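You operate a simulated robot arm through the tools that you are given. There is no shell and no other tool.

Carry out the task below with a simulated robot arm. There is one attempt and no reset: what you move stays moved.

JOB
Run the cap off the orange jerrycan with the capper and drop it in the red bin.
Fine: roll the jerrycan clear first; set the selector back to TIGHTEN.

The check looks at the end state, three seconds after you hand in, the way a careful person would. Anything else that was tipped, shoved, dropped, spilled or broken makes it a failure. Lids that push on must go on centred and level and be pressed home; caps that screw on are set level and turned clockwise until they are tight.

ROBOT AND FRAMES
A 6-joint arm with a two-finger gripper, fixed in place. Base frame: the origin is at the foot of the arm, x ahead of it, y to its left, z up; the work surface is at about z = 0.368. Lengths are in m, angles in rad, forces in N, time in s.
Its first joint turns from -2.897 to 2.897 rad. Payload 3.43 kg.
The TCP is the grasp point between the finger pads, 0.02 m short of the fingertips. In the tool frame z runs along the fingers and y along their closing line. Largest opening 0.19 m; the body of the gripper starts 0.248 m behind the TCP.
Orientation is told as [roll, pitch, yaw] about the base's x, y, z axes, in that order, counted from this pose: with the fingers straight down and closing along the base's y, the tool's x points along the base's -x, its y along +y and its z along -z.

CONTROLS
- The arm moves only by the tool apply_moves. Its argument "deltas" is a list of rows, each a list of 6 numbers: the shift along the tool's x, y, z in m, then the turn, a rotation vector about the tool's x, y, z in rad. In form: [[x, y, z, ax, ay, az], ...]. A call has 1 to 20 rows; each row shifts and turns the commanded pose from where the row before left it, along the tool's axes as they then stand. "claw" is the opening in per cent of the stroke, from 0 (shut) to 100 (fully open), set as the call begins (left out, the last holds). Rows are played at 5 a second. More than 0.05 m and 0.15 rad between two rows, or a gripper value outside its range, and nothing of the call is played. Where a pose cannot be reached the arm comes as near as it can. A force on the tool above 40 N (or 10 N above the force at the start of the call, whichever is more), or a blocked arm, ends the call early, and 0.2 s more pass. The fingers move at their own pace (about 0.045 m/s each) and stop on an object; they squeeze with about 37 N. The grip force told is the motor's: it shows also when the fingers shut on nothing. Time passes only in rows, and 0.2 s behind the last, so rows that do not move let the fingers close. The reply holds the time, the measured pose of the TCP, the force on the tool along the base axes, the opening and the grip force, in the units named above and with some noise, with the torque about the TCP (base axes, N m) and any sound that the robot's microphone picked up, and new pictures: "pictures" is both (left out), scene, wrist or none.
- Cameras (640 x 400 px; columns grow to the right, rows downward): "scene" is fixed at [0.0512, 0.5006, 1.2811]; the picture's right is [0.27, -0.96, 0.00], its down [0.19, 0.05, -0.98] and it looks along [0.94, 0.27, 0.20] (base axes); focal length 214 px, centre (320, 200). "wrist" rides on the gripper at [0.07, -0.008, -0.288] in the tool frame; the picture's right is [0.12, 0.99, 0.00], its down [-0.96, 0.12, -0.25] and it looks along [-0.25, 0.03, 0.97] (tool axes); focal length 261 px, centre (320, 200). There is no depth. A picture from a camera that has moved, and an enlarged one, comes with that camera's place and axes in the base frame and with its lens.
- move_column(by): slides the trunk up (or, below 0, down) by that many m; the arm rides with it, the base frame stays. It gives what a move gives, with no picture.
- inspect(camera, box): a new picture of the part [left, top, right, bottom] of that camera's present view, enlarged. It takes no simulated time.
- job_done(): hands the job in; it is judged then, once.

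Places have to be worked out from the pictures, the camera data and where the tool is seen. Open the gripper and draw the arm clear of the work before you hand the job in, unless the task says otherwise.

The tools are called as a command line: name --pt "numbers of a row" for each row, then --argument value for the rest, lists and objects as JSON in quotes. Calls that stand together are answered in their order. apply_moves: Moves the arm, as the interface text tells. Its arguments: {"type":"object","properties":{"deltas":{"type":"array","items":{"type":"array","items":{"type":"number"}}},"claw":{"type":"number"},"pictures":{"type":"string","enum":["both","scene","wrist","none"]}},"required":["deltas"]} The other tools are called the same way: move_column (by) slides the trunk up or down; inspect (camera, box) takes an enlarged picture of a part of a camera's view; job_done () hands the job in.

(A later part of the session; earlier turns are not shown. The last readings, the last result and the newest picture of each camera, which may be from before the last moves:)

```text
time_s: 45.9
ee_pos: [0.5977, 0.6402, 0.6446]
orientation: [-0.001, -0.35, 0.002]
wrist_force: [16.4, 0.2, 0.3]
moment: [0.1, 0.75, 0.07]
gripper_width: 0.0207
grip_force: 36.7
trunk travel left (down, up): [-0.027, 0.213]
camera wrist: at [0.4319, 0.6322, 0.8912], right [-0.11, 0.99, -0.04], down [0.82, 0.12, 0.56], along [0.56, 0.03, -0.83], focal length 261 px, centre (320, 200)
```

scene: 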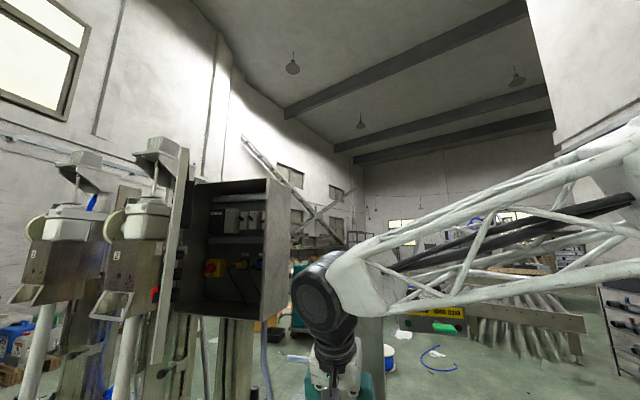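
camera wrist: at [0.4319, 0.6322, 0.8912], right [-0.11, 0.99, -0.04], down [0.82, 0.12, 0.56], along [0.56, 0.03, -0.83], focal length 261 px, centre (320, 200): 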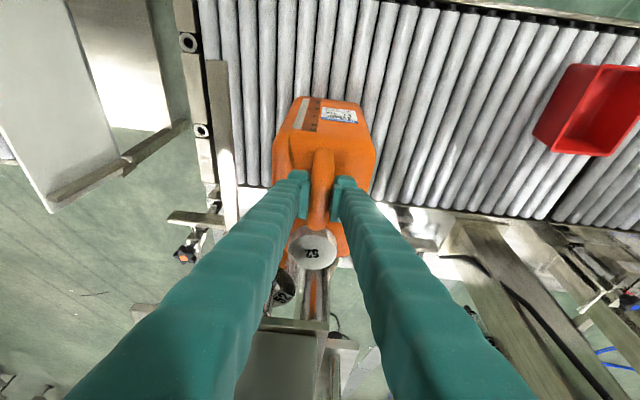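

The can rolls along nicely and the cap is already out from under the chuck. I continue to about y = 0.77.

apply_moves --pt "0 0.008 0 0 0 0" --pt "0 0.016 0 0 0 0" --pt "0 0.02 0 0 0 0" --pt "0 0.02 0 0 0 0" --pt "0 0.02 0 0 0 0" --pt "0 0.02 0 0 0 0" --pt "0 0.016 0 0 0 0" --pt "0 0.01 0 0 0 0"

inspect --camera "wrist" --box '[220, 80, 440, 300]'

```text
time_s: 47.7
ee_pos: [0.596, 0.7711, 0.6452]
orientation: [-0.001, -0.35, 0.001]
wrist_force: [-9.4, 0.2, 2.6]
moment: [0.15, -0.48, 0.06]
gripper_width: 0.0205
grip_force: 36.9
trunk travel left (down, up): [-0.027, 0.213]
camera wrist: at [0.4317, 0.7625, 0.891], right [-0.11, 0.99, -0.04], down [0.82, 0.12, 0.56], along [0.56, 0.03, -0.83], focal length 261 px, centre (320, 200)
```

scene: 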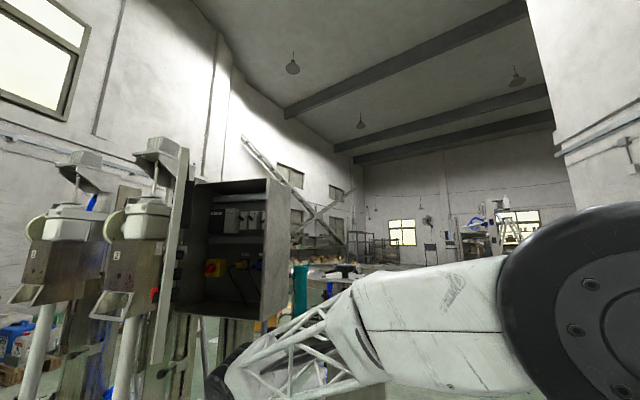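
wrist: 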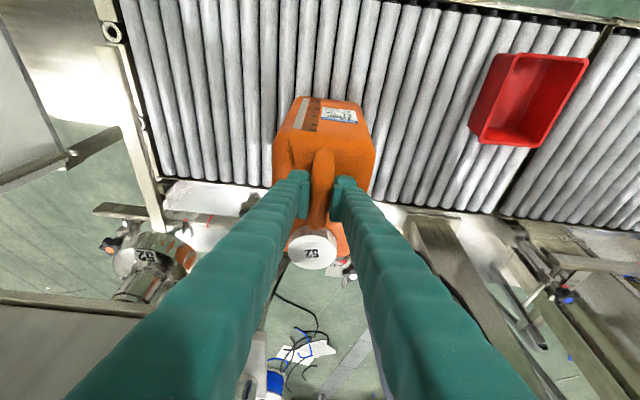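

```text
1.82 times, centred on (330, 190) of wrist
camera zoom: at [0.4317, 0.7625, 0.891], right [-0.11, 0.99, -0.04], down [0.82, 0.12, 0.56], along [0.56, 0.03, -0.83], focal length 474 px, centre (302, 218)
```

zoom: 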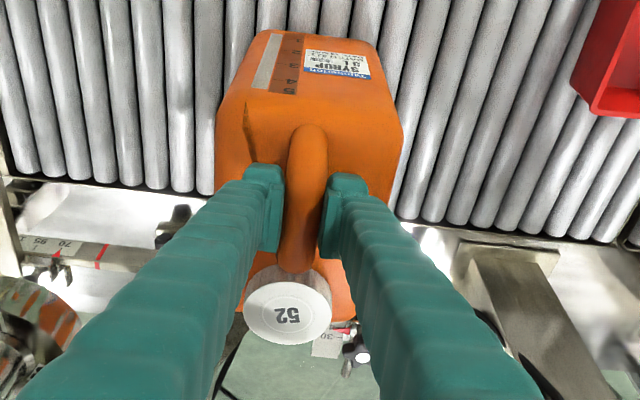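

The can now stands clear at y ≈ 0.77 with the cap in the open. I release the handle, check it stays at rest, and back out along the tool axis.

apply_moves --pt "0 0 0 0 0 0" --pt "0 0 0 0 0 0" --pt "0 0 0 0 0 0" --pt "0 0 -0.02 0 0 0" --pt "0 0 -0.04 0 0 0" --pt "0 0 -0.04 0 0 0" --pt "0 0 -0.04 0 0 0" --claw 40 --pictures "wrist"

inspect --camera "wrist" --box '[220, 80, 440, 300]'

inspect --camera "wrist" --box '[280, 190, 360, 260]'

```text
time_s: 49.3
ee_pos: [0.55, 0.7707, 0.7761]
orientation: [-0.001, -0.349, 0.001]
wrist_force: [-0.6, 0.2, -0.7]
moment: [-0.06, 0.03, -0.01]
gripper_width: 0.0759
grip_force: 0.0
trunk travel left (down, up): [-0.027, 0.213]
camera wrist: at [0.3848, 0.7621, 1.0235], right [-0.11, 0.99, -0.04], down [0.82, 0.12, 0.56], along [0.56, 0.03, -0.83], focal length 261 px, centre (320, 200)
```

wrist: 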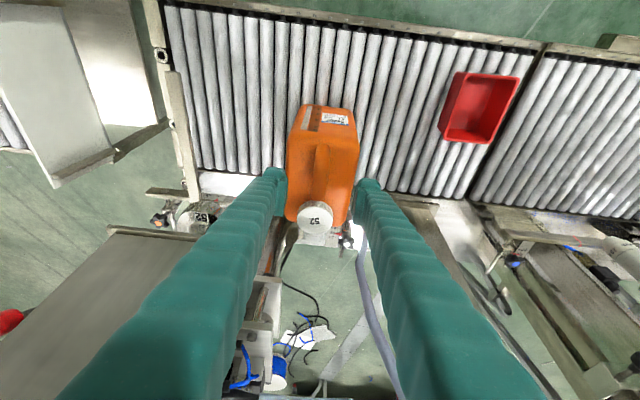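

```text
1.82 times, centred on (330, 190) of wrist
camera zoom: at [0.3848, 0.7621, 1.0235], right [-0.11, 0.99, -0.04], down [0.82, 0.12, 0.56], along [0.56, 0.03, -0.83], focal length 474 px, centre (302, 218)
```

zoom: 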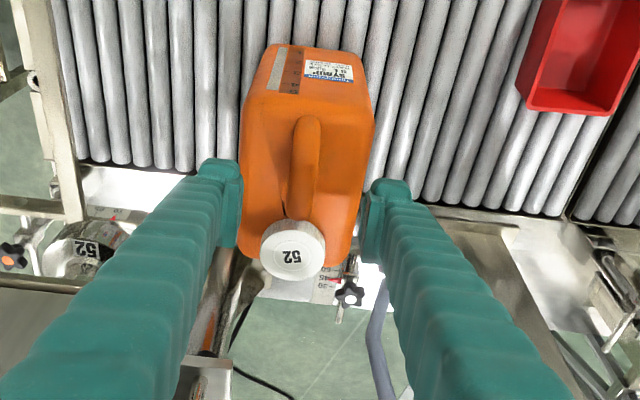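

```text
5.71 times, centred on (320, 225) of wrist
camera zoom: at [0.3848, 0.7621, 1.0235], right [-0.11, 0.99, -0.04], down [0.82, 0.12, 0.56], along [0.56, 0.03, -0.83], focal length 1489 px, centre (320, 57)
```

zoom: 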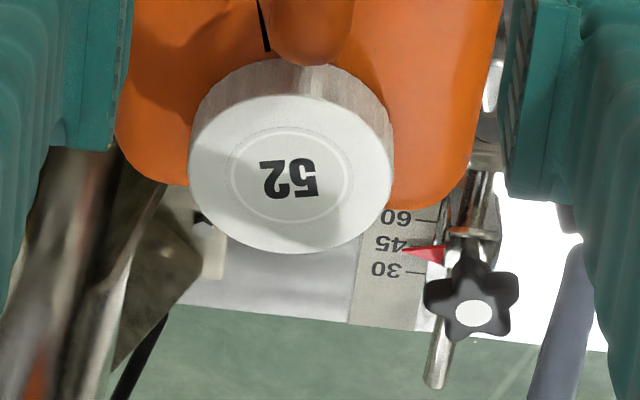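

The can is at rest and the cap's top centre works out to about (0.703, 0.771, 0.617), ~66 mm across. I widen the fingers and move to a standoff above the cap with the same forward tilt.

apply_moves --pt "0 0 0 0 0 0" --pt "-0.03 0 0.0336 0 0 0" --pt "-0.03 0 0.0336 0 0 0" --pt "-0.0295 0 0.0336 0 0 0" --claw 55 --pictures "wrist"

inspect --camera "wrist" --box '[250, 120, 390, 260]'

```text
time_s: 50.3
ee_pos: [0.6675, 0.771, 0.7134]
orientation: [0.0, -0.35, 0.001]
wrist_force: [-0.9, -1.2, -0.5]
moment: [0.03, -0.04, 0.01]
gripper_width: 0.1045
grip_force: 0.0
trunk travel left (down, up): [-0.027, 0.213]
camera wrist: at [0.5027, 0.7624, 0.9593], right [-0.11, 0.99, -0.04], down [0.82, 0.12, 0.56], along [0.56, 0.03, -0.83], focal length 261 px, centre (320, 200)
```

wrist: 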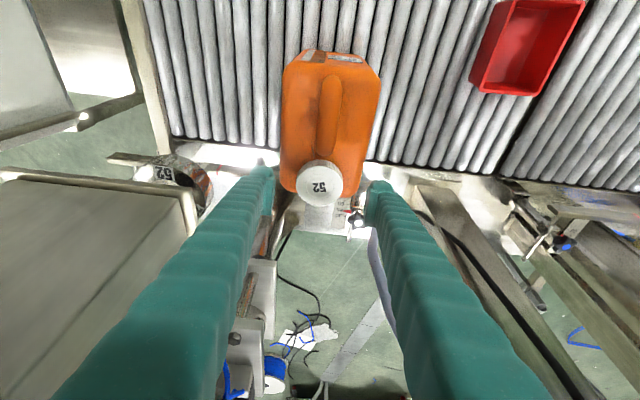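

```text
2.86 times, centred on (320, 190) of wrist
camera zoom: at [0.5027, 0.7624, 0.9593], right [-0.11, 0.99, -0.04], down [0.82, 0.12, 0.56], along [0.56, 0.03, -0.83], focal length 745 px, centre (320, 229)
```

zoom: 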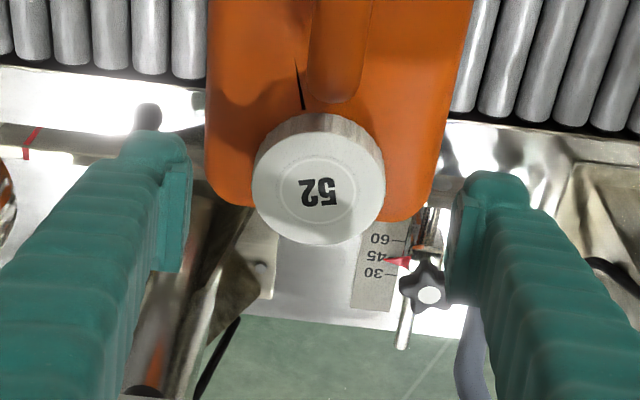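

The cap is centred between the fingers; from all views I put its top at (0.708, 0.772, 0.620). I descend along the tool axis, stopping with the tips just above the skirt's lower edge.

apply_moves --pt "-0.003 0 0.04 0 0 0" --pt "-0.003 0.001 0.03 0 0 0" --pt "-0.001 0 0.012 0 0 0" --pictures "wrist"

inspect --camera "wrist" --box '[250, 120, 390, 260]'

```text
time_s: 51.1
ee_pos: [0.7012, 0.7705, 0.6386]
orientation: [-0.001, -0.351, 0.001]
wrist_force: [0.4, -0.7, -0.5]
moment: [0.01, -0.02, 0.02]
gripper_width: 0.1045
grip_force: 0.2
trunk travel left (down, up): [-0.027, 0.213]
camera wrist: at [0.5367, 0.7621, 0.8843], right [-0.11, 0.99, -0.04], down [0.82, 0.12, 0.56], along [0.56, 0.03, -0.83], focal length 261 px, centre (320, 200)
```

wrist: 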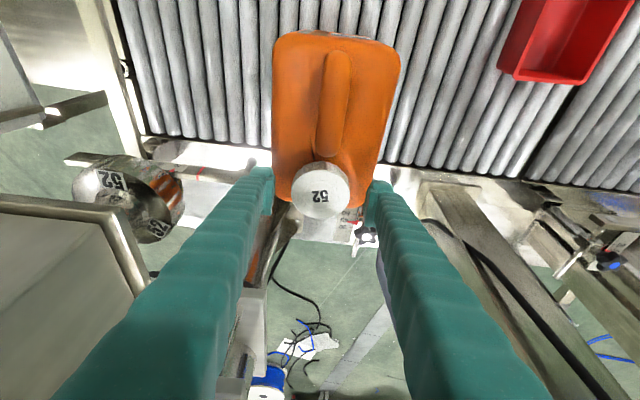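

```text
2.86 times, centred on (320, 190) of wrist
camera zoom: at [0.5367, 0.7621, 0.8843], right [-0.11, 0.99, -0.04], down [0.82, 0.12, 0.56], along [0.56, 0.03, -0.83], focal length 745 px, centre (320, 229)
```

zoom: 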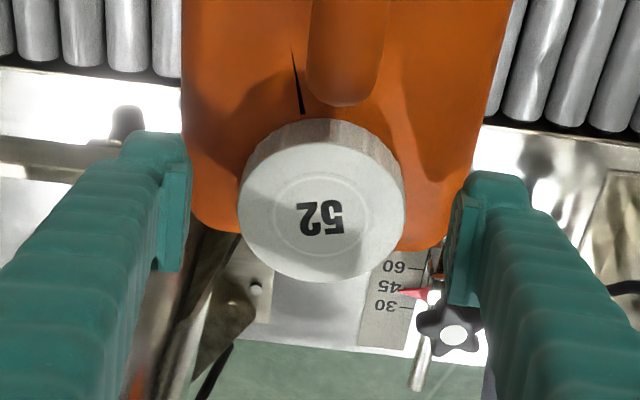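

Cap centre confirmed at about (0.710, 0.772). I lower the last 15 mm and close on the cap.

apply_moves --pt "-0.0032 0.0015 0.0146 0 0 0" --pt "0 0 0 0 0 0" --pictures "none"

inspect --camera "wrist" --box '[250, 120, 390, 260]'

apply_moves --pt "0 0 0 0 0 0" --pt "0 0 0 0 0 0" --pt "0 0 0 0 0 0" --pt "0 0 0 0 0 0" --claw 20 --pictures "none"

inspect --camera "wrist" --box '[250, 120, 390, 260]'

```text
time_s: 51.7
ee_pos: [0.7105, 0.7722, 0.6264]
orientation: [0.0, -0.351, 0.0]
wrist_force: [-0.4, 0.5, 0.8]
moment: [-0.02, -0.02, -0.03]
gripper_width: 0.1044
grip_force: 0.1
trunk travel left (down, up): [-0.027, 0.213]
```

```text
2.86 times, centred on (320, 190) of wrist
camera zoom: at [0.545, 0.7641, 0.8721], right [-0.11, 0.99, -0.04], down [0.82, 0.12, 0.56], along [0.56, 0.03, -0.83], focal length 745 px, centre (320, 229)
```

zoom: 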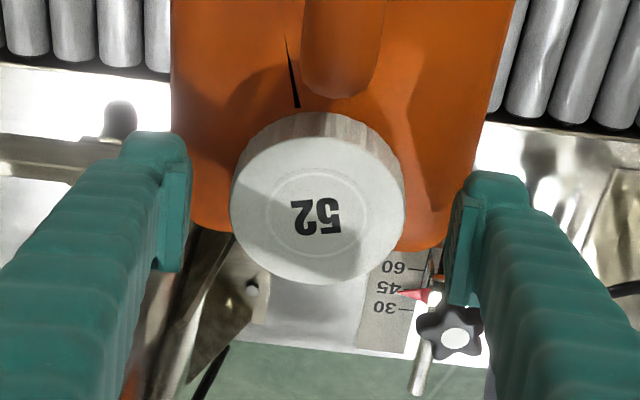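

```text
time_s: 52.7
ee_pos: [0.7102, 0.7724, 0.6262]
orientation: [0.0, -0.348, 0.002]
wrist_force: [0.4, -0.6, 0.7]
moment: [0.0, 0.01, -0.01]
gripper_width: 0.0691
grip_force: 37.0
trunk travel left (down, up): [-0.027, 0.213]
```

```text
2.86 times, centred on (320, 190) of wrist
camera zoom: at [0.545, 0.764, 0.8721], right [-0.11, 0.99, -0.04], down [0.82, 0.12, 0.56], along [0.56, 0.03, -0.83], focal length 745 px, centre (320, 229)
```

zoom: 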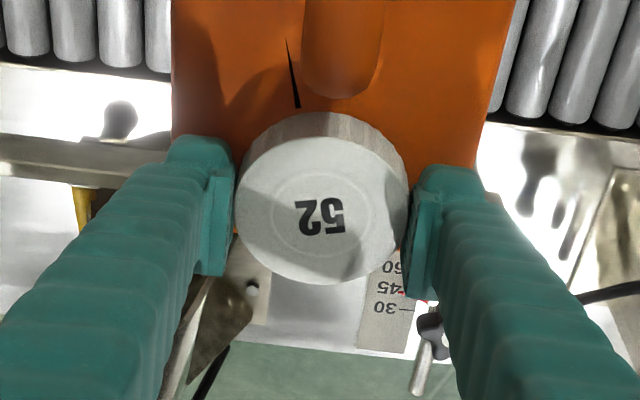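

The cap is gripped (69 mm, 37 N). I try a small straight lift of 6 mm and watch the force.

apply_moves --pt "-0.0007 0 -0.0019 0 0 0" --pt "-0.0007 0 -0.0019 0 0 0" --pt "-0.0007 0 -0.0019 0 0 0" --pictures "none"

inspect --camera "wrist" --box '[250, 120, 390, 260]'

```text
time_s: 53.5
ee_pos: [0.7102, 0.7723, 0.6317]
orientation: [0.001, -0.348, -0.002]
wrist_force: [0.4, -0.4, -0.7]
moment: [0.03, 0.03, 0.01]
gripper_width: 0.0688
grip_force: 37.4
trunk travel left (down, up): [-0.027, 0.213]
```

```text
2.86 times, centred on (320, 190) of wrist
camera zoom: at [0.5449, 0.7641, 0.8781], right [-0.11, 0.99, -0.04], down [0.82, 0.12, 0.56], along [0.56, 0.03, -0.83], focal length 745 px, centre (320, 229)
```

zoom: 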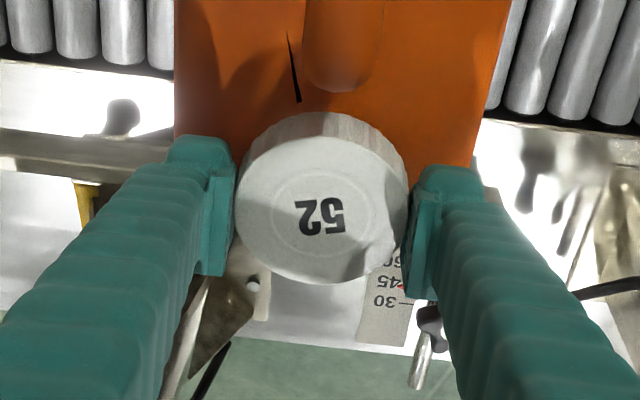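

The cap comes up with the fingers and almost no force, so the capper had run it free. I lift it well clear of the neck.

apply_moves --pt "-0.0034 0 -0.0094 0 0 0" --pt "-0.0069 0 -0.0188 0 0 0" --pt "-0.0103 0 -0.0282 0 0 0" --pt "-0.0103 0 -0.0282 0 0 0" --pt "-0.0103 0 -0.0282 0 0 0" --pictures "wrist"

inspect --camera "wrist" --box '[240, 90, 400, 250]'

```text
time_s: 54.7
ee_pos: [0.7094, 0.7738, 0.7534]
orientation: [-0.001, -0.35, 0.001]
wrist_force: [0.0, -0.4, -0.1]
moment: [-0.02, 0.02, -0.02]
gripper_width: 0.0687
grip_force: 37.0
trunk travel left (down, up): [-0.027, 0.213]
camera wrist: at [0.5443, 0.7659, 0.9999], right [-0.11, 0.99, -0.04], down [0.82, 0.12, 0.56], along [0.56, 0.03, -0.83], focal length 261 px, centre (320, 200)
```

wrist: 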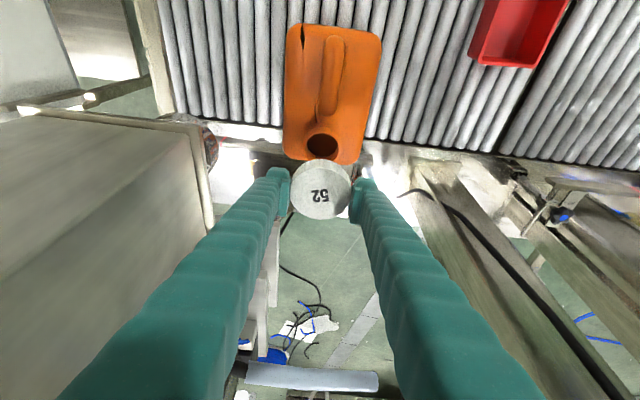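

```text
2.50 times, centred on (320, 170) of wrist
camera zoom: at [0.5443, 0.7659, 0.9999], right [-0.11, 0.99, -0.04], down [0.82, 0.12, 0.56], along [0.56, 0.03, -0.83], focal length 652 px, centre (320, 275)
```

zoom: 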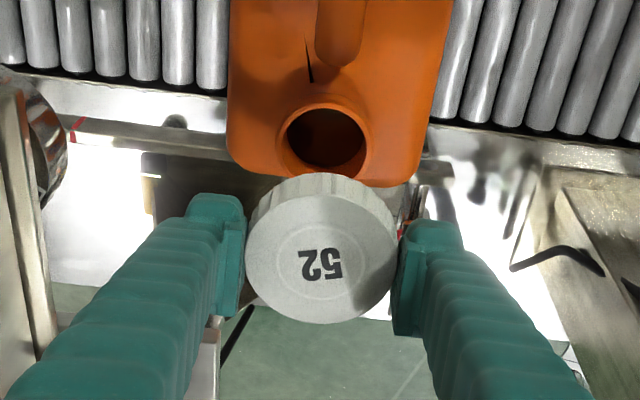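

The can's neck is open and the cap is held. The red bin is near (0.50, 1.08) with the rim around z ≈ 0.46, beyond straight-down reach, so I'll need an outward tilt; I first swing to a safe spot and turn toward the bin to look at what's around it.

apply_moves --pt "0.031 0.0065 -0.0238 0 0 0" --pt "0.031 0.0065 -0.0238 0 0 0" --pt "0.031 0.0065 -0.0238 0 0 0" --pt "0.031 0.0065 -0.0238 0 0 0" --pt "0 0 0 -0.0486 0 -0.1332" --pt "0 0 0 -0.0486 0 -0.1332" --pt "0 0 0 -0.0486 0 -0.1332" --pt "0 0 0 -0.0486 0 -0.1332" --pt "0 0 0 -0.0486 0 -0.1332" --pt "0 0 0 -0.0486 0 -0.1332" --pt "0 0 0 -0.0486 0 -0.1332" --pt "0 0 0 -0.0486 0 -0.1332"

```text
time_s: 57.3
ee_pos: [0.5607, 0.7986, 0.7978]
orientation: [-0.003, -0.349, 1.138]
wrist_force: [-0.2, 0.9, -0.5]
moment: [-0.05, -0.06, -0.01]
gripper_width: 0.0681
grip_force: 36.8
trunk travel left (down, up): [-0.027, 0.213]
camera wrist: at [0.4987, 0.6467, 1.0453], right [-0.95, 0.32, -0.04], down [0.24, 0.79, 0.56], along [0.21, 0.52, -0.83], focal length 261 px, centre (320, 200)
```

scene: 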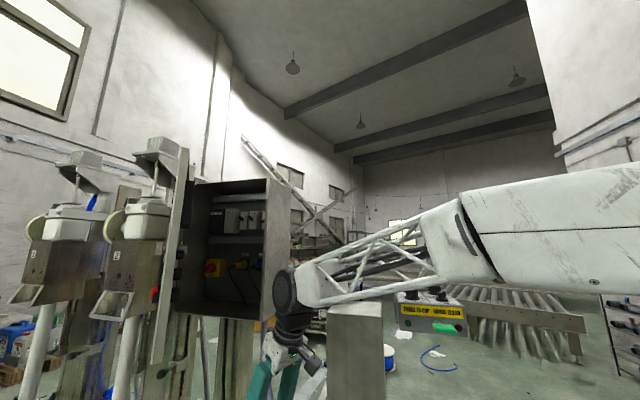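
wrist: 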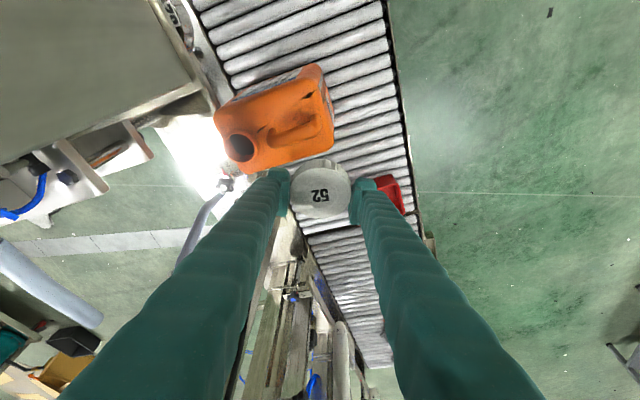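

The cap hides most of the bin in this view. I tilt further toward the bin (to about 0.7 rad) to see the bin and the overhanging equipment beyond.

apply_moves --pt "0 0 0 0 -0.117 0" --pt "0 0 0 0 -0.117 0" --pt "0 0 0 0 -0.117 0"

inspect --camera "wrist" --box '[240, 60, 460, 260]'

```text
time_s: 58.1
ee_pos: [0.5629, 0.8001, 0.7994]
orientation: [-0.001, -0.702, 1.136]
wrist_force: [0.6, 0.4, -0.7]
moment: [0.03, 0.01, -0.01]
gripper_width: 0.0677
grip_force: 37.0
trunk travel left (down, up): [-0.027, 0.213]
camera wrist: at [0.4675, 0.5791, 0.9737], right [-0.94, 0.34, -0.08], down [0.14, 0.57, 0.81], along [0.32, 0.75, -0.58], focal length 261 px, centre (320, 200)
```

scene: 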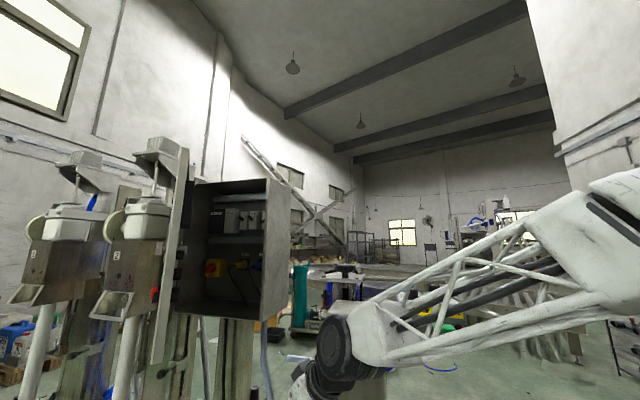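
wrist: 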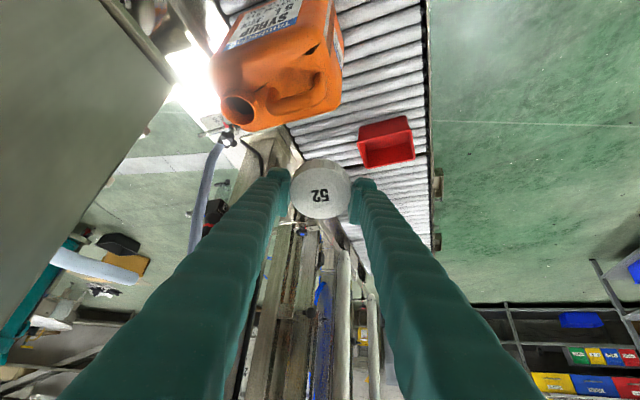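

```text
2.00 times, centred on (350, 160) of wrist
camera zoom: at [0.4675, 0.5791, 0.9737], right [-0.94, 0.34, -0.08], down [0.14, 0.57, 0.81], along [0.32, 0.75, -0.58], focal length 521 px, centre (260, 280)
```

zoom: 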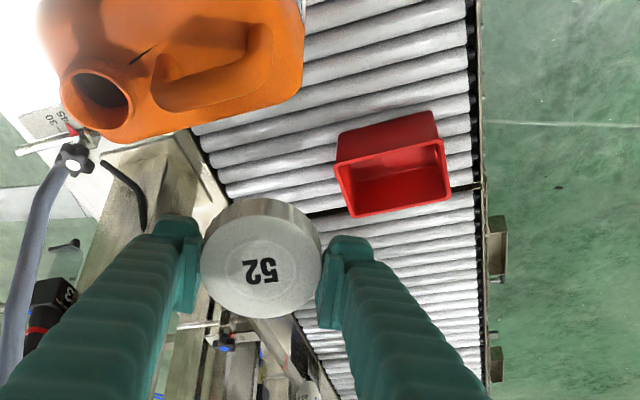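

The bin rim works out to x 0.435–0.567, y 1.028–1.130, z ≈ 0.46, with nothing low above it. I carry the cap over the bin to (0.498, 1.07, 0.62) keeping this tilt.

apply_moves --pt "-0.0062 0.0216 0.0347 0 0 0" --pt "-0.0062 0.0216 0.0347 0 0 0" --pt "-0.0062 0.0216 0.0347 0 0 0" --pt "-0.0062 0.0216 0.0347 0 0 0" --pt "-0.0062 0.0216 0.0347 0 0 0" --pt "-0.0062 0.0216 0.0347 0 0 0" --pt "-0.0062 0.0216 0.0347 0 0 0" --pt "-0.0062 0.0216 0.0347 0 0 0"

inspect --camera "wrist" --box '[240, 110, 400, 270]'

```text
time_s: 59.9
ee_pos: [0.4938, 1.0683, 0.6188]
orientation: [0.001, -0.701, 1.134]
wrist_force: [-0.1, -1.1, 0.3]
moment: [0.07, 0.01, 0.03]
gripper_width: 0.0677
grip_force: 36.7
trunk travel left (down, up): [-0.027, 0.213]
camera wrist: at [0.4002, 0.848, 0.794], right [-0.94, 0.34, -0.08], down [0.14, 0.57, 0.81], along [0.32, 0.75, -0.58], focal length 261 px, centre (320, 200)
```

scene: 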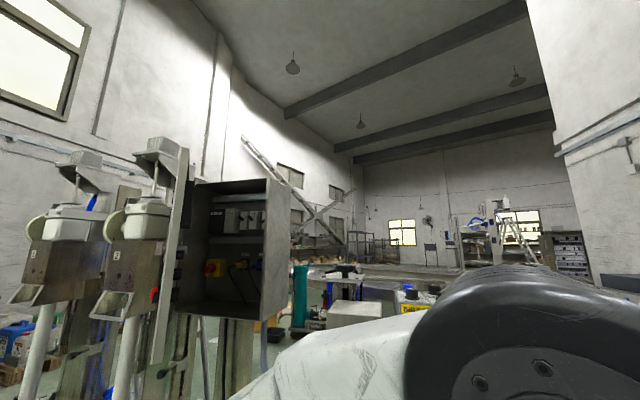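
wrist: 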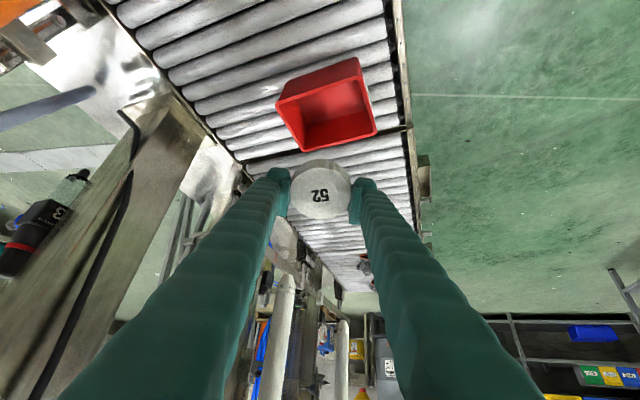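

```text
2.50 times, centred on (320, 190) of wrist
camera zoom: at [0.4002, 0.848, 0.794], right [-0.94, 0.34, -0.08], down [0.14, 0.57, 0.81], along [0.32, 0.75, -0.58], focal length 652 px, centre (320, 225)
```

zoom: 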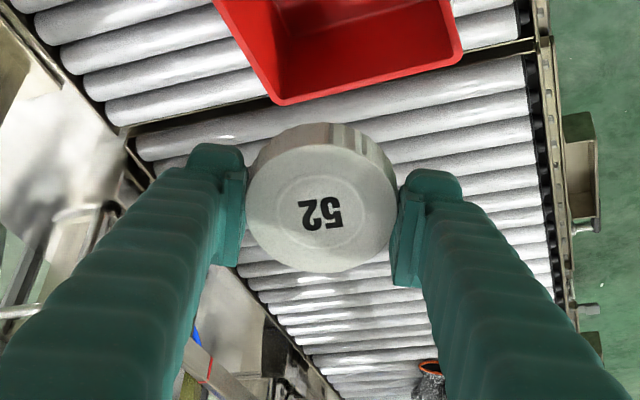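

The cap hangs right over the bin (rim centre about (0.50, 1.08)). I lower straight down until the cap is just at rim level.

apply_moves --pt "0.0242 -0.0009 0.0314 0 0 0" --pt "0.0242 -0.0009 0.0314 0 0 0" --pt "0.0242 -0.0009 0.0314 0 0 0" --pictures "wrist"

inspect --camera "wrist" --box '[240, 110, 400, 270]'

```text
time_s: 60.7
ee_pos: [0.4999, 1.0732, 0.501]
orientation: [0.0, -0.699, 1.135]
wrist_force: [0.1, -0.4, 0.8]
moment: [-0.09, 0.03, 0.01]
gripper_width: 0.0674
grip_force: 37.4
trunk travel left (down, up): [-0.027, 0.213]
camera wrist: at [0.4059, 0.8536, 0.6753], right [-0.94, 0.34, -0.08], down [0.14, 0.57, 0.81], along [0.32, 0.75, -0.58], focal length 261 px, centre (320, 200)
```

wrist: 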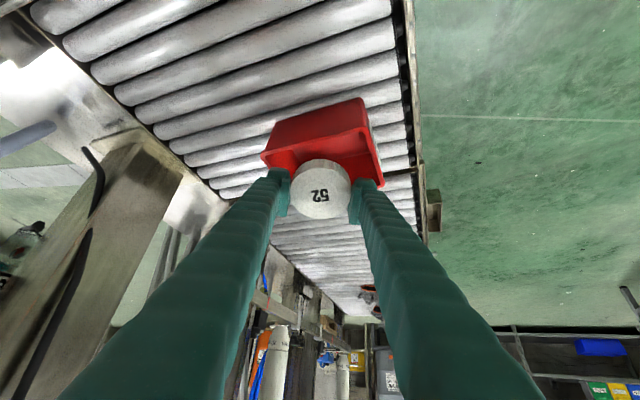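

```text
2.50 times, centred on (320, 190) of wrist
camera zoom: at [0.4059, 0.8536, 0.6753], right [-0.94, 0.34, -0.08], down [0.14, 0.57, 0.81], along [0.32, 0.75, -0.58], focal length 652 px, centre (320, 225)
```

zoom: 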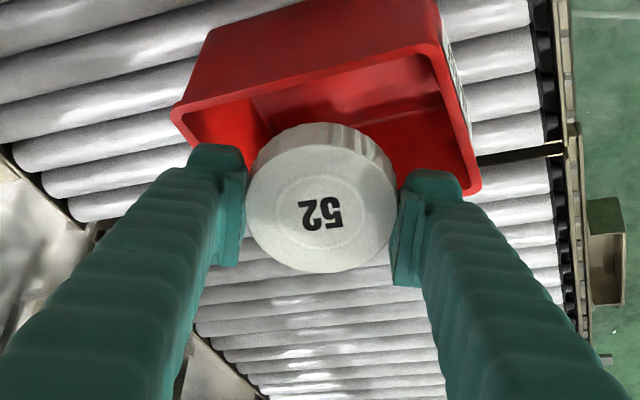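

The cap is centred over the opening, its lower edge at the rim. I open the fingers to let it drop.

apply_moves --pt "0 0 0 0 0 0" --pt "0 0 0 0 0 0" --pt "0 0 0 0 0 0" --pt "0 0 0 0 0 0" --claw 52 --pictures "wrist"

inspect --camera "wrist" --box '[240, 90, 400, 250]'

```text
time_s: 61.7
ee_pos: [0.5001, 1.0746, 0.5]
orientation: [0.0, -0.7, 1.135]
wrist_force: [-0.1, 0.4, 0.5]
moment: [0.01, -0.02, -0.03]
gripper_width: 0.0988
grip_force: 0.1
trunk travel left (down, up): [-0.027, 0.213]
camera wrist: at [0.406, 0.8538, 0.6752], right [-0.94, 0.34, -0.08], down [0.14, 0.57, 0.81], along [0.32, 0.75, -0.58], focal length 261 px, centre (320, 200)
```

wrist: 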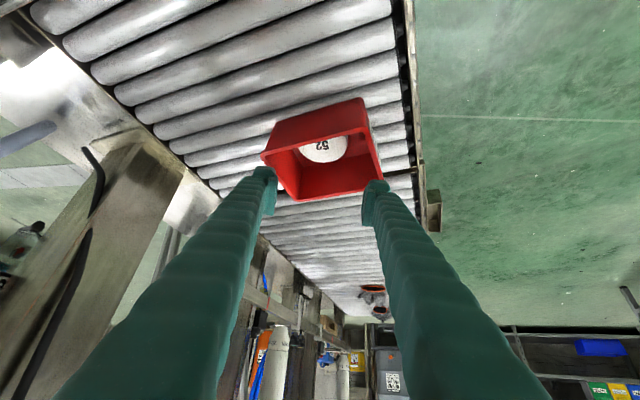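

```text
2.50 times, centred on (320, 170) of wrist
camera zoom: at [0.406, 0.8538, 0.6752], right [-0.94, 0.34, -0.08], down [0.14, 0.57, 0.81], along [0.32, 0.75, -0.58], focal length 652 px, centre (320, 275)
```

zoom: 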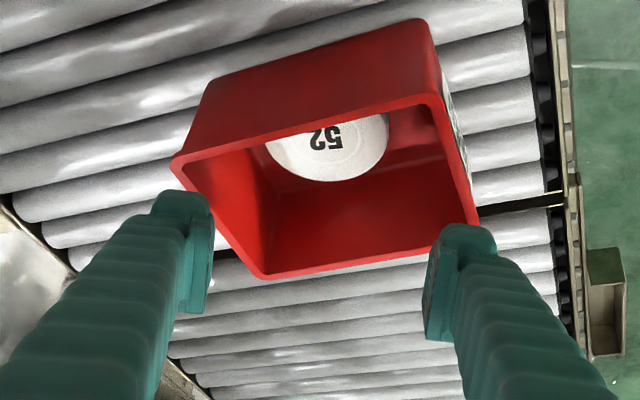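

The cap lies in the bin. I rise straight up and retrace the path away from the bin.

apply_moves --pt "-0.0258 0 -0.0305 0 0 0" --pt "-0.0258 0 -0.0305 0 0 0" --pt "-0.0258 0 -0.0305 0 0 0" --pt "0.0062 -0.0216 -0.0347 0 0 0" --pt "0.0062 -0.0216 -0.0347 0 0 0" --pt "0.0062 -0.0216 -0.0347 0 0 0" --pt "0.0062 -0.0216 -0.0347 0 0 0" --pt "0.0062 -0.0216 -0.0347 0 0 0" --pt "0.0062 -0.0216 -0.0347 0 0 0" --pt "0.0062 -0.0216 -0.0347 0 0 0" --pictures "wrist"

inspect --camera "wrist" --box '[240, 40, 460, 240]'

```text
time_s: 63.9
ee_pos: [0.5546, 0.8376, 0.7779]
orientation: [-0.002, -0.697, 1.136]
wrist_force: [-0.6, 0.3, -1.4]
moment: [0.06, -0.07, -0.04]
gripper_width: 0.0988
grip_force: 0.1
trunk travel left (down, up): [-0.027, 0.213]
camera wrist: at [0.4624, 0.618, 0.9528], right [-0.94, 0.34, -0.08], down [0.14, 0.57, 0.81], along [0.32, 0.75, -0.58], focal length 261 px, centre (320, 200)
```

wrist: 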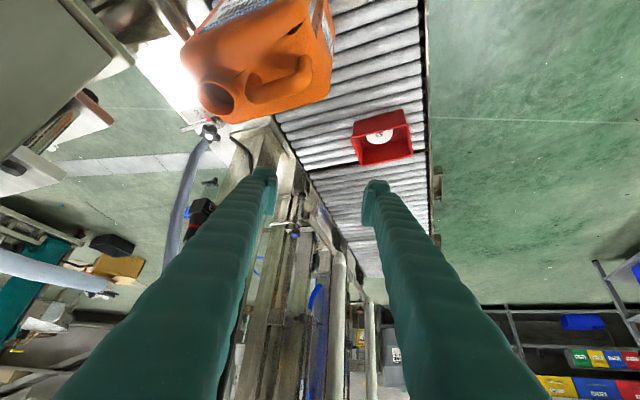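

```text
2.00 times, centred on (350, 140) of wrist
camera zoom: at [0.4624, 0.618, 0.9528], right [-0.94, 0.34, -0.08], down [0.14, 0.57, 0.81], along [0.32, 0.75, -0.58], focal length 521 px, centre (260, 320)
```

zoom: 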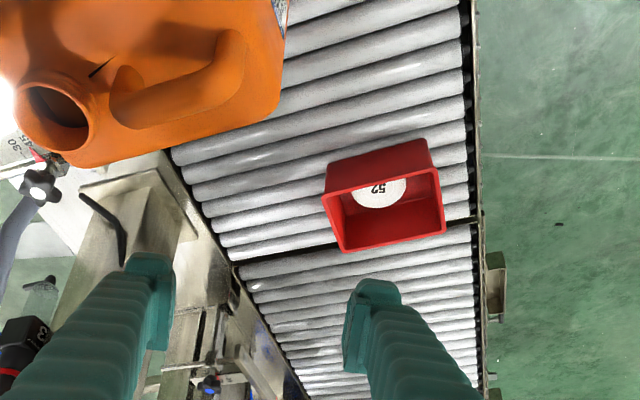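

The cap is well inside the bin and the can stands quietly. I draw back in front of the machine and bring the tool upright again for the selector.

apply_moves --pt "0.0171 -0.0004 -0.0364 0 0 0" --pt "0.0171 -0.0004 -0.0364 0 0 0" --pt "0.0171 -0.0004 -0.0364 0 0 0" --pt "0.0171 -0.0004 -0.0364 0 0 0" --pt "0.0171 -0.0004 -0.0364 0 0 0" --pt "0.0171 -0.0004 -0.0364 0 0 0" --pt "0 0 0 0.0917 0 0.1084" --pt "0 0 0 0.0917 0 0.1084" --pt "0 0 0 0.0917 0 0.1084" --pt "0 0 0 0.0917 0 0.1084" --pt "0 0 0 0.0917 0 0.1084" --pt "0 0 0 0.0917 0 0.1084" --pt "0 0 0 0.0917 0 0.1084" --pt "0 0 0 0.0917 0 0.1084" --pt "0 0 0 0 0.14 0" --pt "0 0 0 0 0.14 0" --pt "0 0 0 0 0.14 0" --pt "0 0 0 0 0.14 0" --pt "0 0 0 0 0.14 0"

```text
time_s: 67.9
ee_pos: [0.466, 0.6374, 0.8778]
orientation: [0.0, -0.001, -0.001]
wrist_force: [-0.3, -0.7, 0.5]
moment: [0.01, -0.22, 0.04]
gripper_width: 0.0987
grip_force: 0.0
trunk travel left (down, up): [-0.027, 0.213]
camera wrist: at [0.3954, 0.6289, 1.1663], right [-0.12, 0.99, 0.0], down [0.96, 0.12, 0.25], along [0.25, 0.03, -0.97], focal length 261 px, centre (320, 200)
```

scene: 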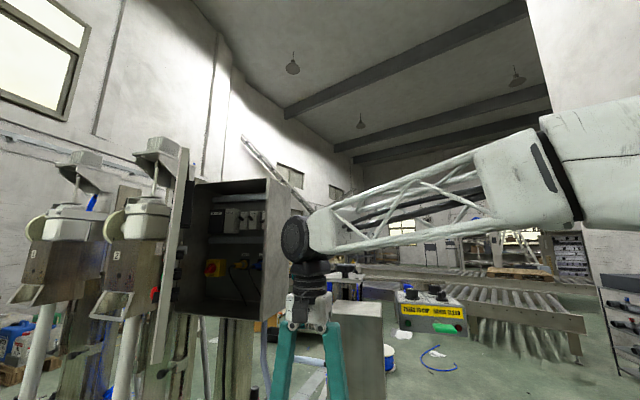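
wrist: 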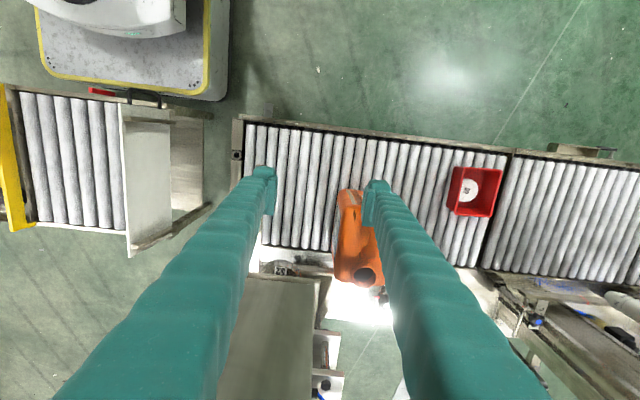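

Next the selector: I raise the trunk, rise above panel height, move over toward the panel and yaw the tool to match the LOOSEN position.

move_column --by 0.2

apply_moves --pt "0 0 -0.045 0 0 0" --pt "0 0 -0.045 0 0 0" --pt "0 0 -0.045 0 0 0" --pt "0 0 -0.04 0 0 0" --pt "-0.012 -0.042 0 0 0 0" --pt "-0.012 -0.042 0 0 0 0" --pt "-0.012 -0.042 0 0 0 0" --pt "-0.012 -0.042 0 0 0 0" --pt "-0.012 -0.042 0 0 0 0" --pt "-0.012 -0.042 0 0 0 0" --pt "-0.012 -0.042 0 0 0 0" --pt "0 0 0 0 0 0.13" --pt "0 0 0 0 0 0.13" --pt "0 0 0 0 0 0.13" --pt "0 0 0 0 0 0.128" --claw 28

```text
time_s: 70.1
ee_pos: [0.468, 0.6368, 1.0783]
orientation: [-0.002, -0.004, -0.002]
wrist_force: [-1.3, -1.0, 0.1]
moment: [0.0, -0.03, 0.0]
gripper_width: 0.0988
grip_force: 0.1
trunk travel left (down, up): [-0.227, 0.013]
```

```text
time_s: 73.3
ee_pos: [0.5499, 0.3429, 1.2528]
orientation: [0.0, -0.001, -0.521]
wrist_force: [0.6, -0.4, -0.3]
moment: [-0.03, -0.05, -0.02]
gripper_width: 0.0535
grip_force: 0.2
trunk travel left (down, up): [-0.227, 0.013]
camera wrist: at [0.4841, 0.3714, 1.541], right [0.39, 0.92, 0.0], down [0.89, -0.38, 0.25], along [0.23, -0.1, -0.97], focal length 261 px, centre (320, 200)
```

scene: 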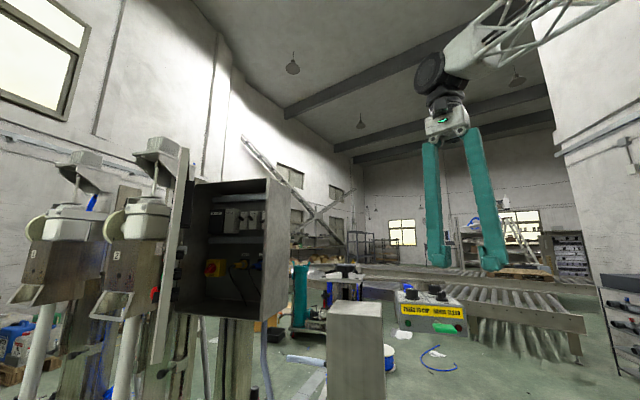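
wrist: 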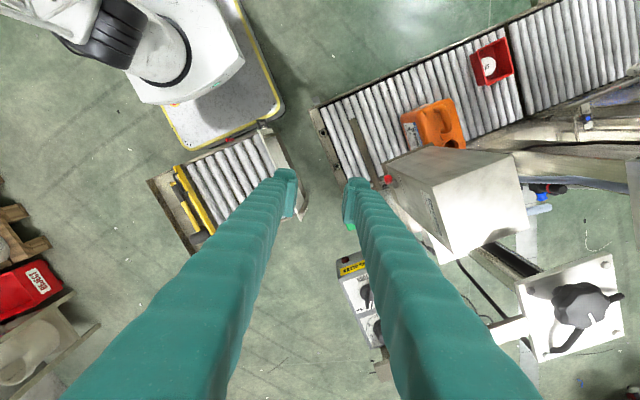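

I move over the TURN knob at the same place as before (0.776, 0.344), fingertips staying above the knobs.

apply_moves --pt "-0.0326 0.0189 0.0063 0 0 0" --pt "-0.0326 0.0189 0.0063 0 0 0" --pt "-0.0326 0.0189 0.0063 0 0 0" --pt "-0.0326 0.0189 0.0063 0 0 0" --pt "-0.0326 0.0189 0.0063 0 0 0" --pt "-0.0326 0.0189 0.0063 0 0 0" --pictures "wrist"

inspect --camera "wrist" --box '[260, 140, 380, 260]'

```text
time_s: 74.7
ee_pos: [0.7768, 0.3443, 1.2146]
orientation: [-0.001, -0.004, -0.518]
wrist_force: [-1.7, -0.4, 0.9]
moment: [0.01, -0.19, -0.03]
gripper_width: 0.0533
grip_force: 0.1
trunk travel left (down, up): [-0.227, 0.013]
camera wrist: at [0.7102, 0.3725, 1.5034], right [0.39, 0.92, 0.0], down [0.89, -0.38, 0.25], along [0.23, -0.1, -0.97], focal length 261 px, centre (320, 200)
```

wrist: 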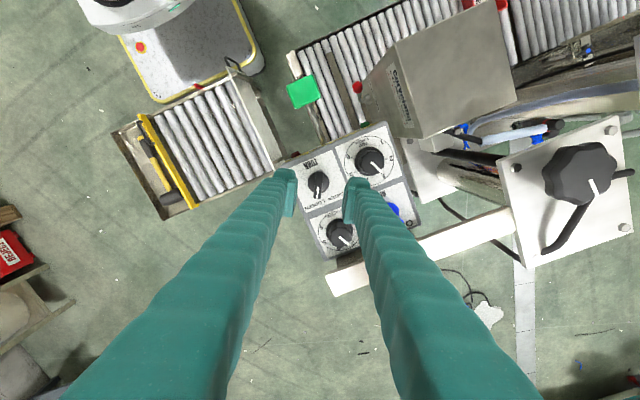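

```text
3.33 times, centred on (320, 200) of wrist
camera zoom: at [0.7102, 0.3725, 1.5034], right [0.39, 0.92, 0.0], down [0.89, -0.38, 0.25], along [0.23, -0.1, -0.97], focal length 869 px, centre (320, 200)
```

zoom: 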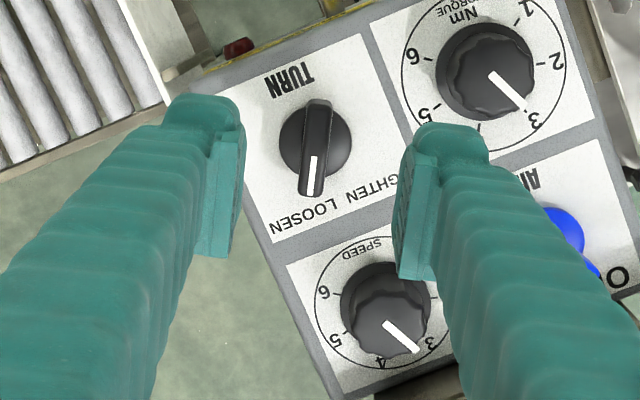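

The handle is centred within ~1.5 mm; I correct that, lower over it and close.

apply_moves --pt "0 -0.0015 0.03 0 0 0" --pt "0 0 0.026 0 0 0" --pt "0 0 0.003 0 0 0" --pt "0 0 0 0 0 0" --pictures "none"

inspect --camera "wrist" --box '[260, 140, 380, 260]'

apply_moves --pt "0 0 0 0 0 0" --pt "0 0 0 0 0 0" --pt "0 0 0 0 0 0" --pt "0 0 0 0 0 0" --claw 0 --pictures "none"

inspect --camera "wrist" --box '[270, 150, 370, 250]'

```text
time_s: 75.7
ee_pos: [0.776, 0.3436, 1.1573]
orientation: [0.001, -0.001, -0.518]
wrist_force: [0.1, -0.2, 0.8]
moment: [-0.05, 0.01, 0.01]
gripper_width: 0.0533
grip_force: 0.1
trunk travel left (down, up): [-0.227, 0.013]
```

```text
3.33 times, centred on (320, 200) of wrist
camera zoom: at [0.7103, 0.3715, 1.4445], right [0.39, 0.92, 0.0], down [0.89, -0.38, 0.25], along [0.23, -0.1, -0.97], focal length 869 px, centre (320, 200)
```

zoom: 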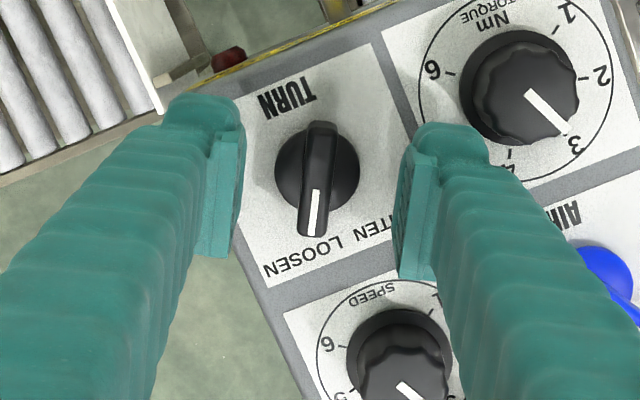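

```text
time_s: 76.7
ee_pos: [0.7749, 0.342, 1.1556]
orientation: [-0.001, -0.002, -0.52]
wrist_force: [-10.1, -8.6, -5.3]
moment: [-0.06, 0.07, 0.03]
gripper_width: 0.0097
grip_force: 40.8
trunk travel left (down, up): [-0.227, 0.013]
```

```text
4.00 times, centred on (320, 200) of wrist
camera zoom: at [0.7099, 0.3708, 1.4446], right [0.39, 0.92, 0.0], down [0.89, -0.38, 0.25], along [0.23, -0.1, -0.97], focal length 1043 px, centre (320, 200)
```

zoom: 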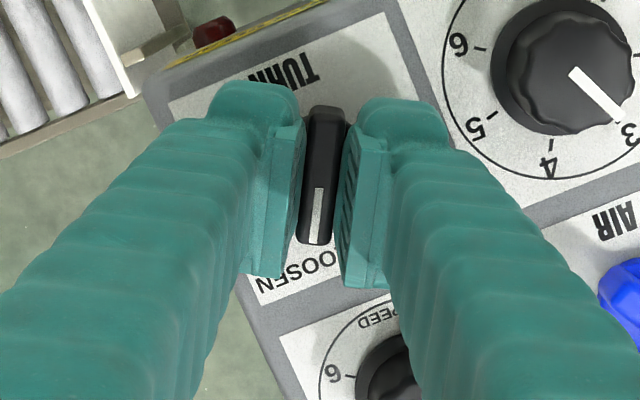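

Gripped (9.7 mm). I turn it back counter-clockwise about 60° to TIGHTEN, easing the small side load.

apply_moves --pt "0 -0.0015 0 0 0 -0.13" --pt "0 0 0 0 0 -0.13" --pt "0 0 0 0 0 -0.13" --pt "0 0 0 0 0 -0.13" --pt "0 0 0 0 0 -0.13" --pt "0 0 0 0 0 -0.13" --pt "0 0 0 0 0 -0.13" --pt "0 0 0 0 0 -0.132" --pictures "none"

inspect --camera "wrist" --box '[270, 150, 370, 250]'

```text
time_s: 78.5
ee_pos: [0.7758, 0.3433, 1.1555]
orientation: [-0.002, -0.001, 0.527]
wrist_force: [10.5, 13.2, -7.8]
moment: [0.19, -0.17, -0.1]
gripper_width: 0.0101
grip_force: 43.7
trunk travel left (down, up): [-0.227, 0.013]
```

```text
4.00 times, centred on (320, 200) of wrist
camera zoom: at [0.7182, 0.3012, 1.4448], right [-0.6, 0.8, 0.0], down [0.77, 0.58, 0.25], along [0.2, 0.15, -0.97], focal length 1043 px, centre (320, 200)
```

zoom: 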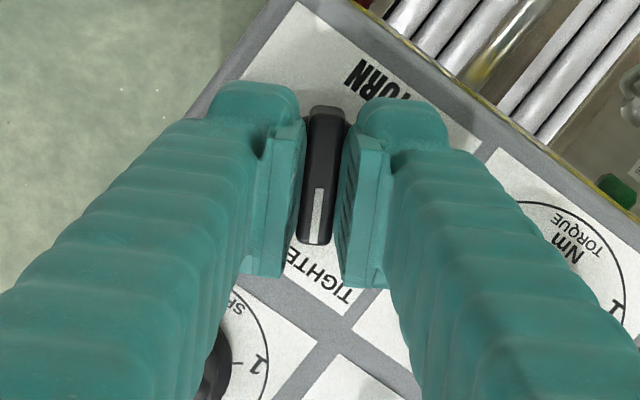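

The pointer is back at TIGHTEN. I release the knob, rise clear and check the panel.

apply_moves --pt "0 0 0 0 0 0" --pt "0 0 0 0 0 0" --pt "0 0 0 0 0 0" --pt "0 0 -0.03 0 0 0" --pt "0 0 -0.04 0 0 0" --claw 25 --pictures "wrist"

inspect --camera "wrist" --box '[250, 110, 410, 290]'

```text
time_s: 79.7
ee_pos: [0.7749, 0.342, 1.226]
orientation: [-0.001, 0.002, 0.524]
wrist_force: [-0.3, 1.2, 0.2]
moment: [-0.05, -0.01, 0.04]
gripper_width: 0.0477
grip_force: 0.0
trunk travel left (down, up): [-0.227, 0.013]
camera wrist: at [0.7177, 0.2997, 1.5148], right [-0.6, 0.8, 0.0], down [0.78, 0.58, 0.25], along [0.2, 0.15, -0.97], focal length 261 px, centre (320, 200)
```

wrist: 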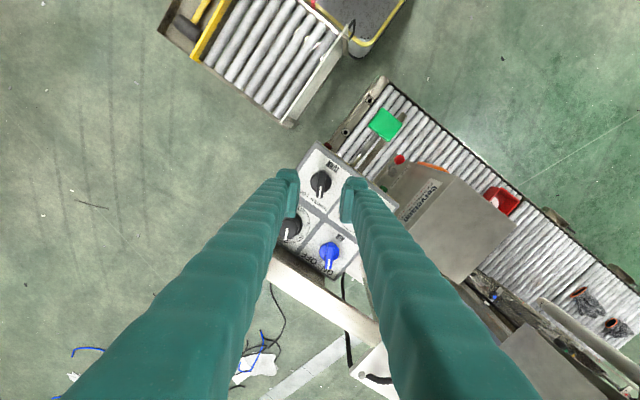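

```text
2.22 times, centred on (330, 200) of wrist
camera zoom: at [0.7177, 0.2997, 1.5148], right [-0.6, 0.8, 0.0], down [0.78, 0.58, 0.25], along [0.2, 0.15, -0.97], focal length 579 px, centre (298, 200)
```

zoom: 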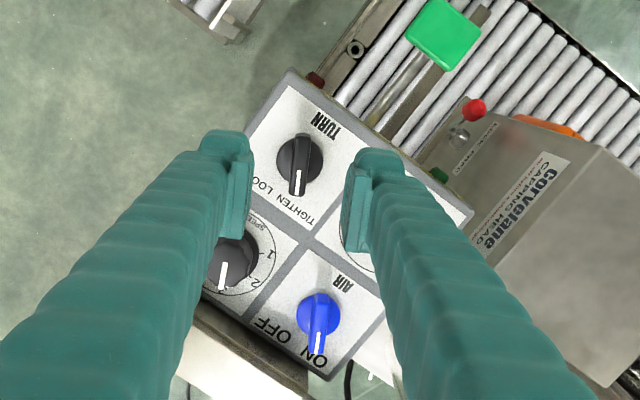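

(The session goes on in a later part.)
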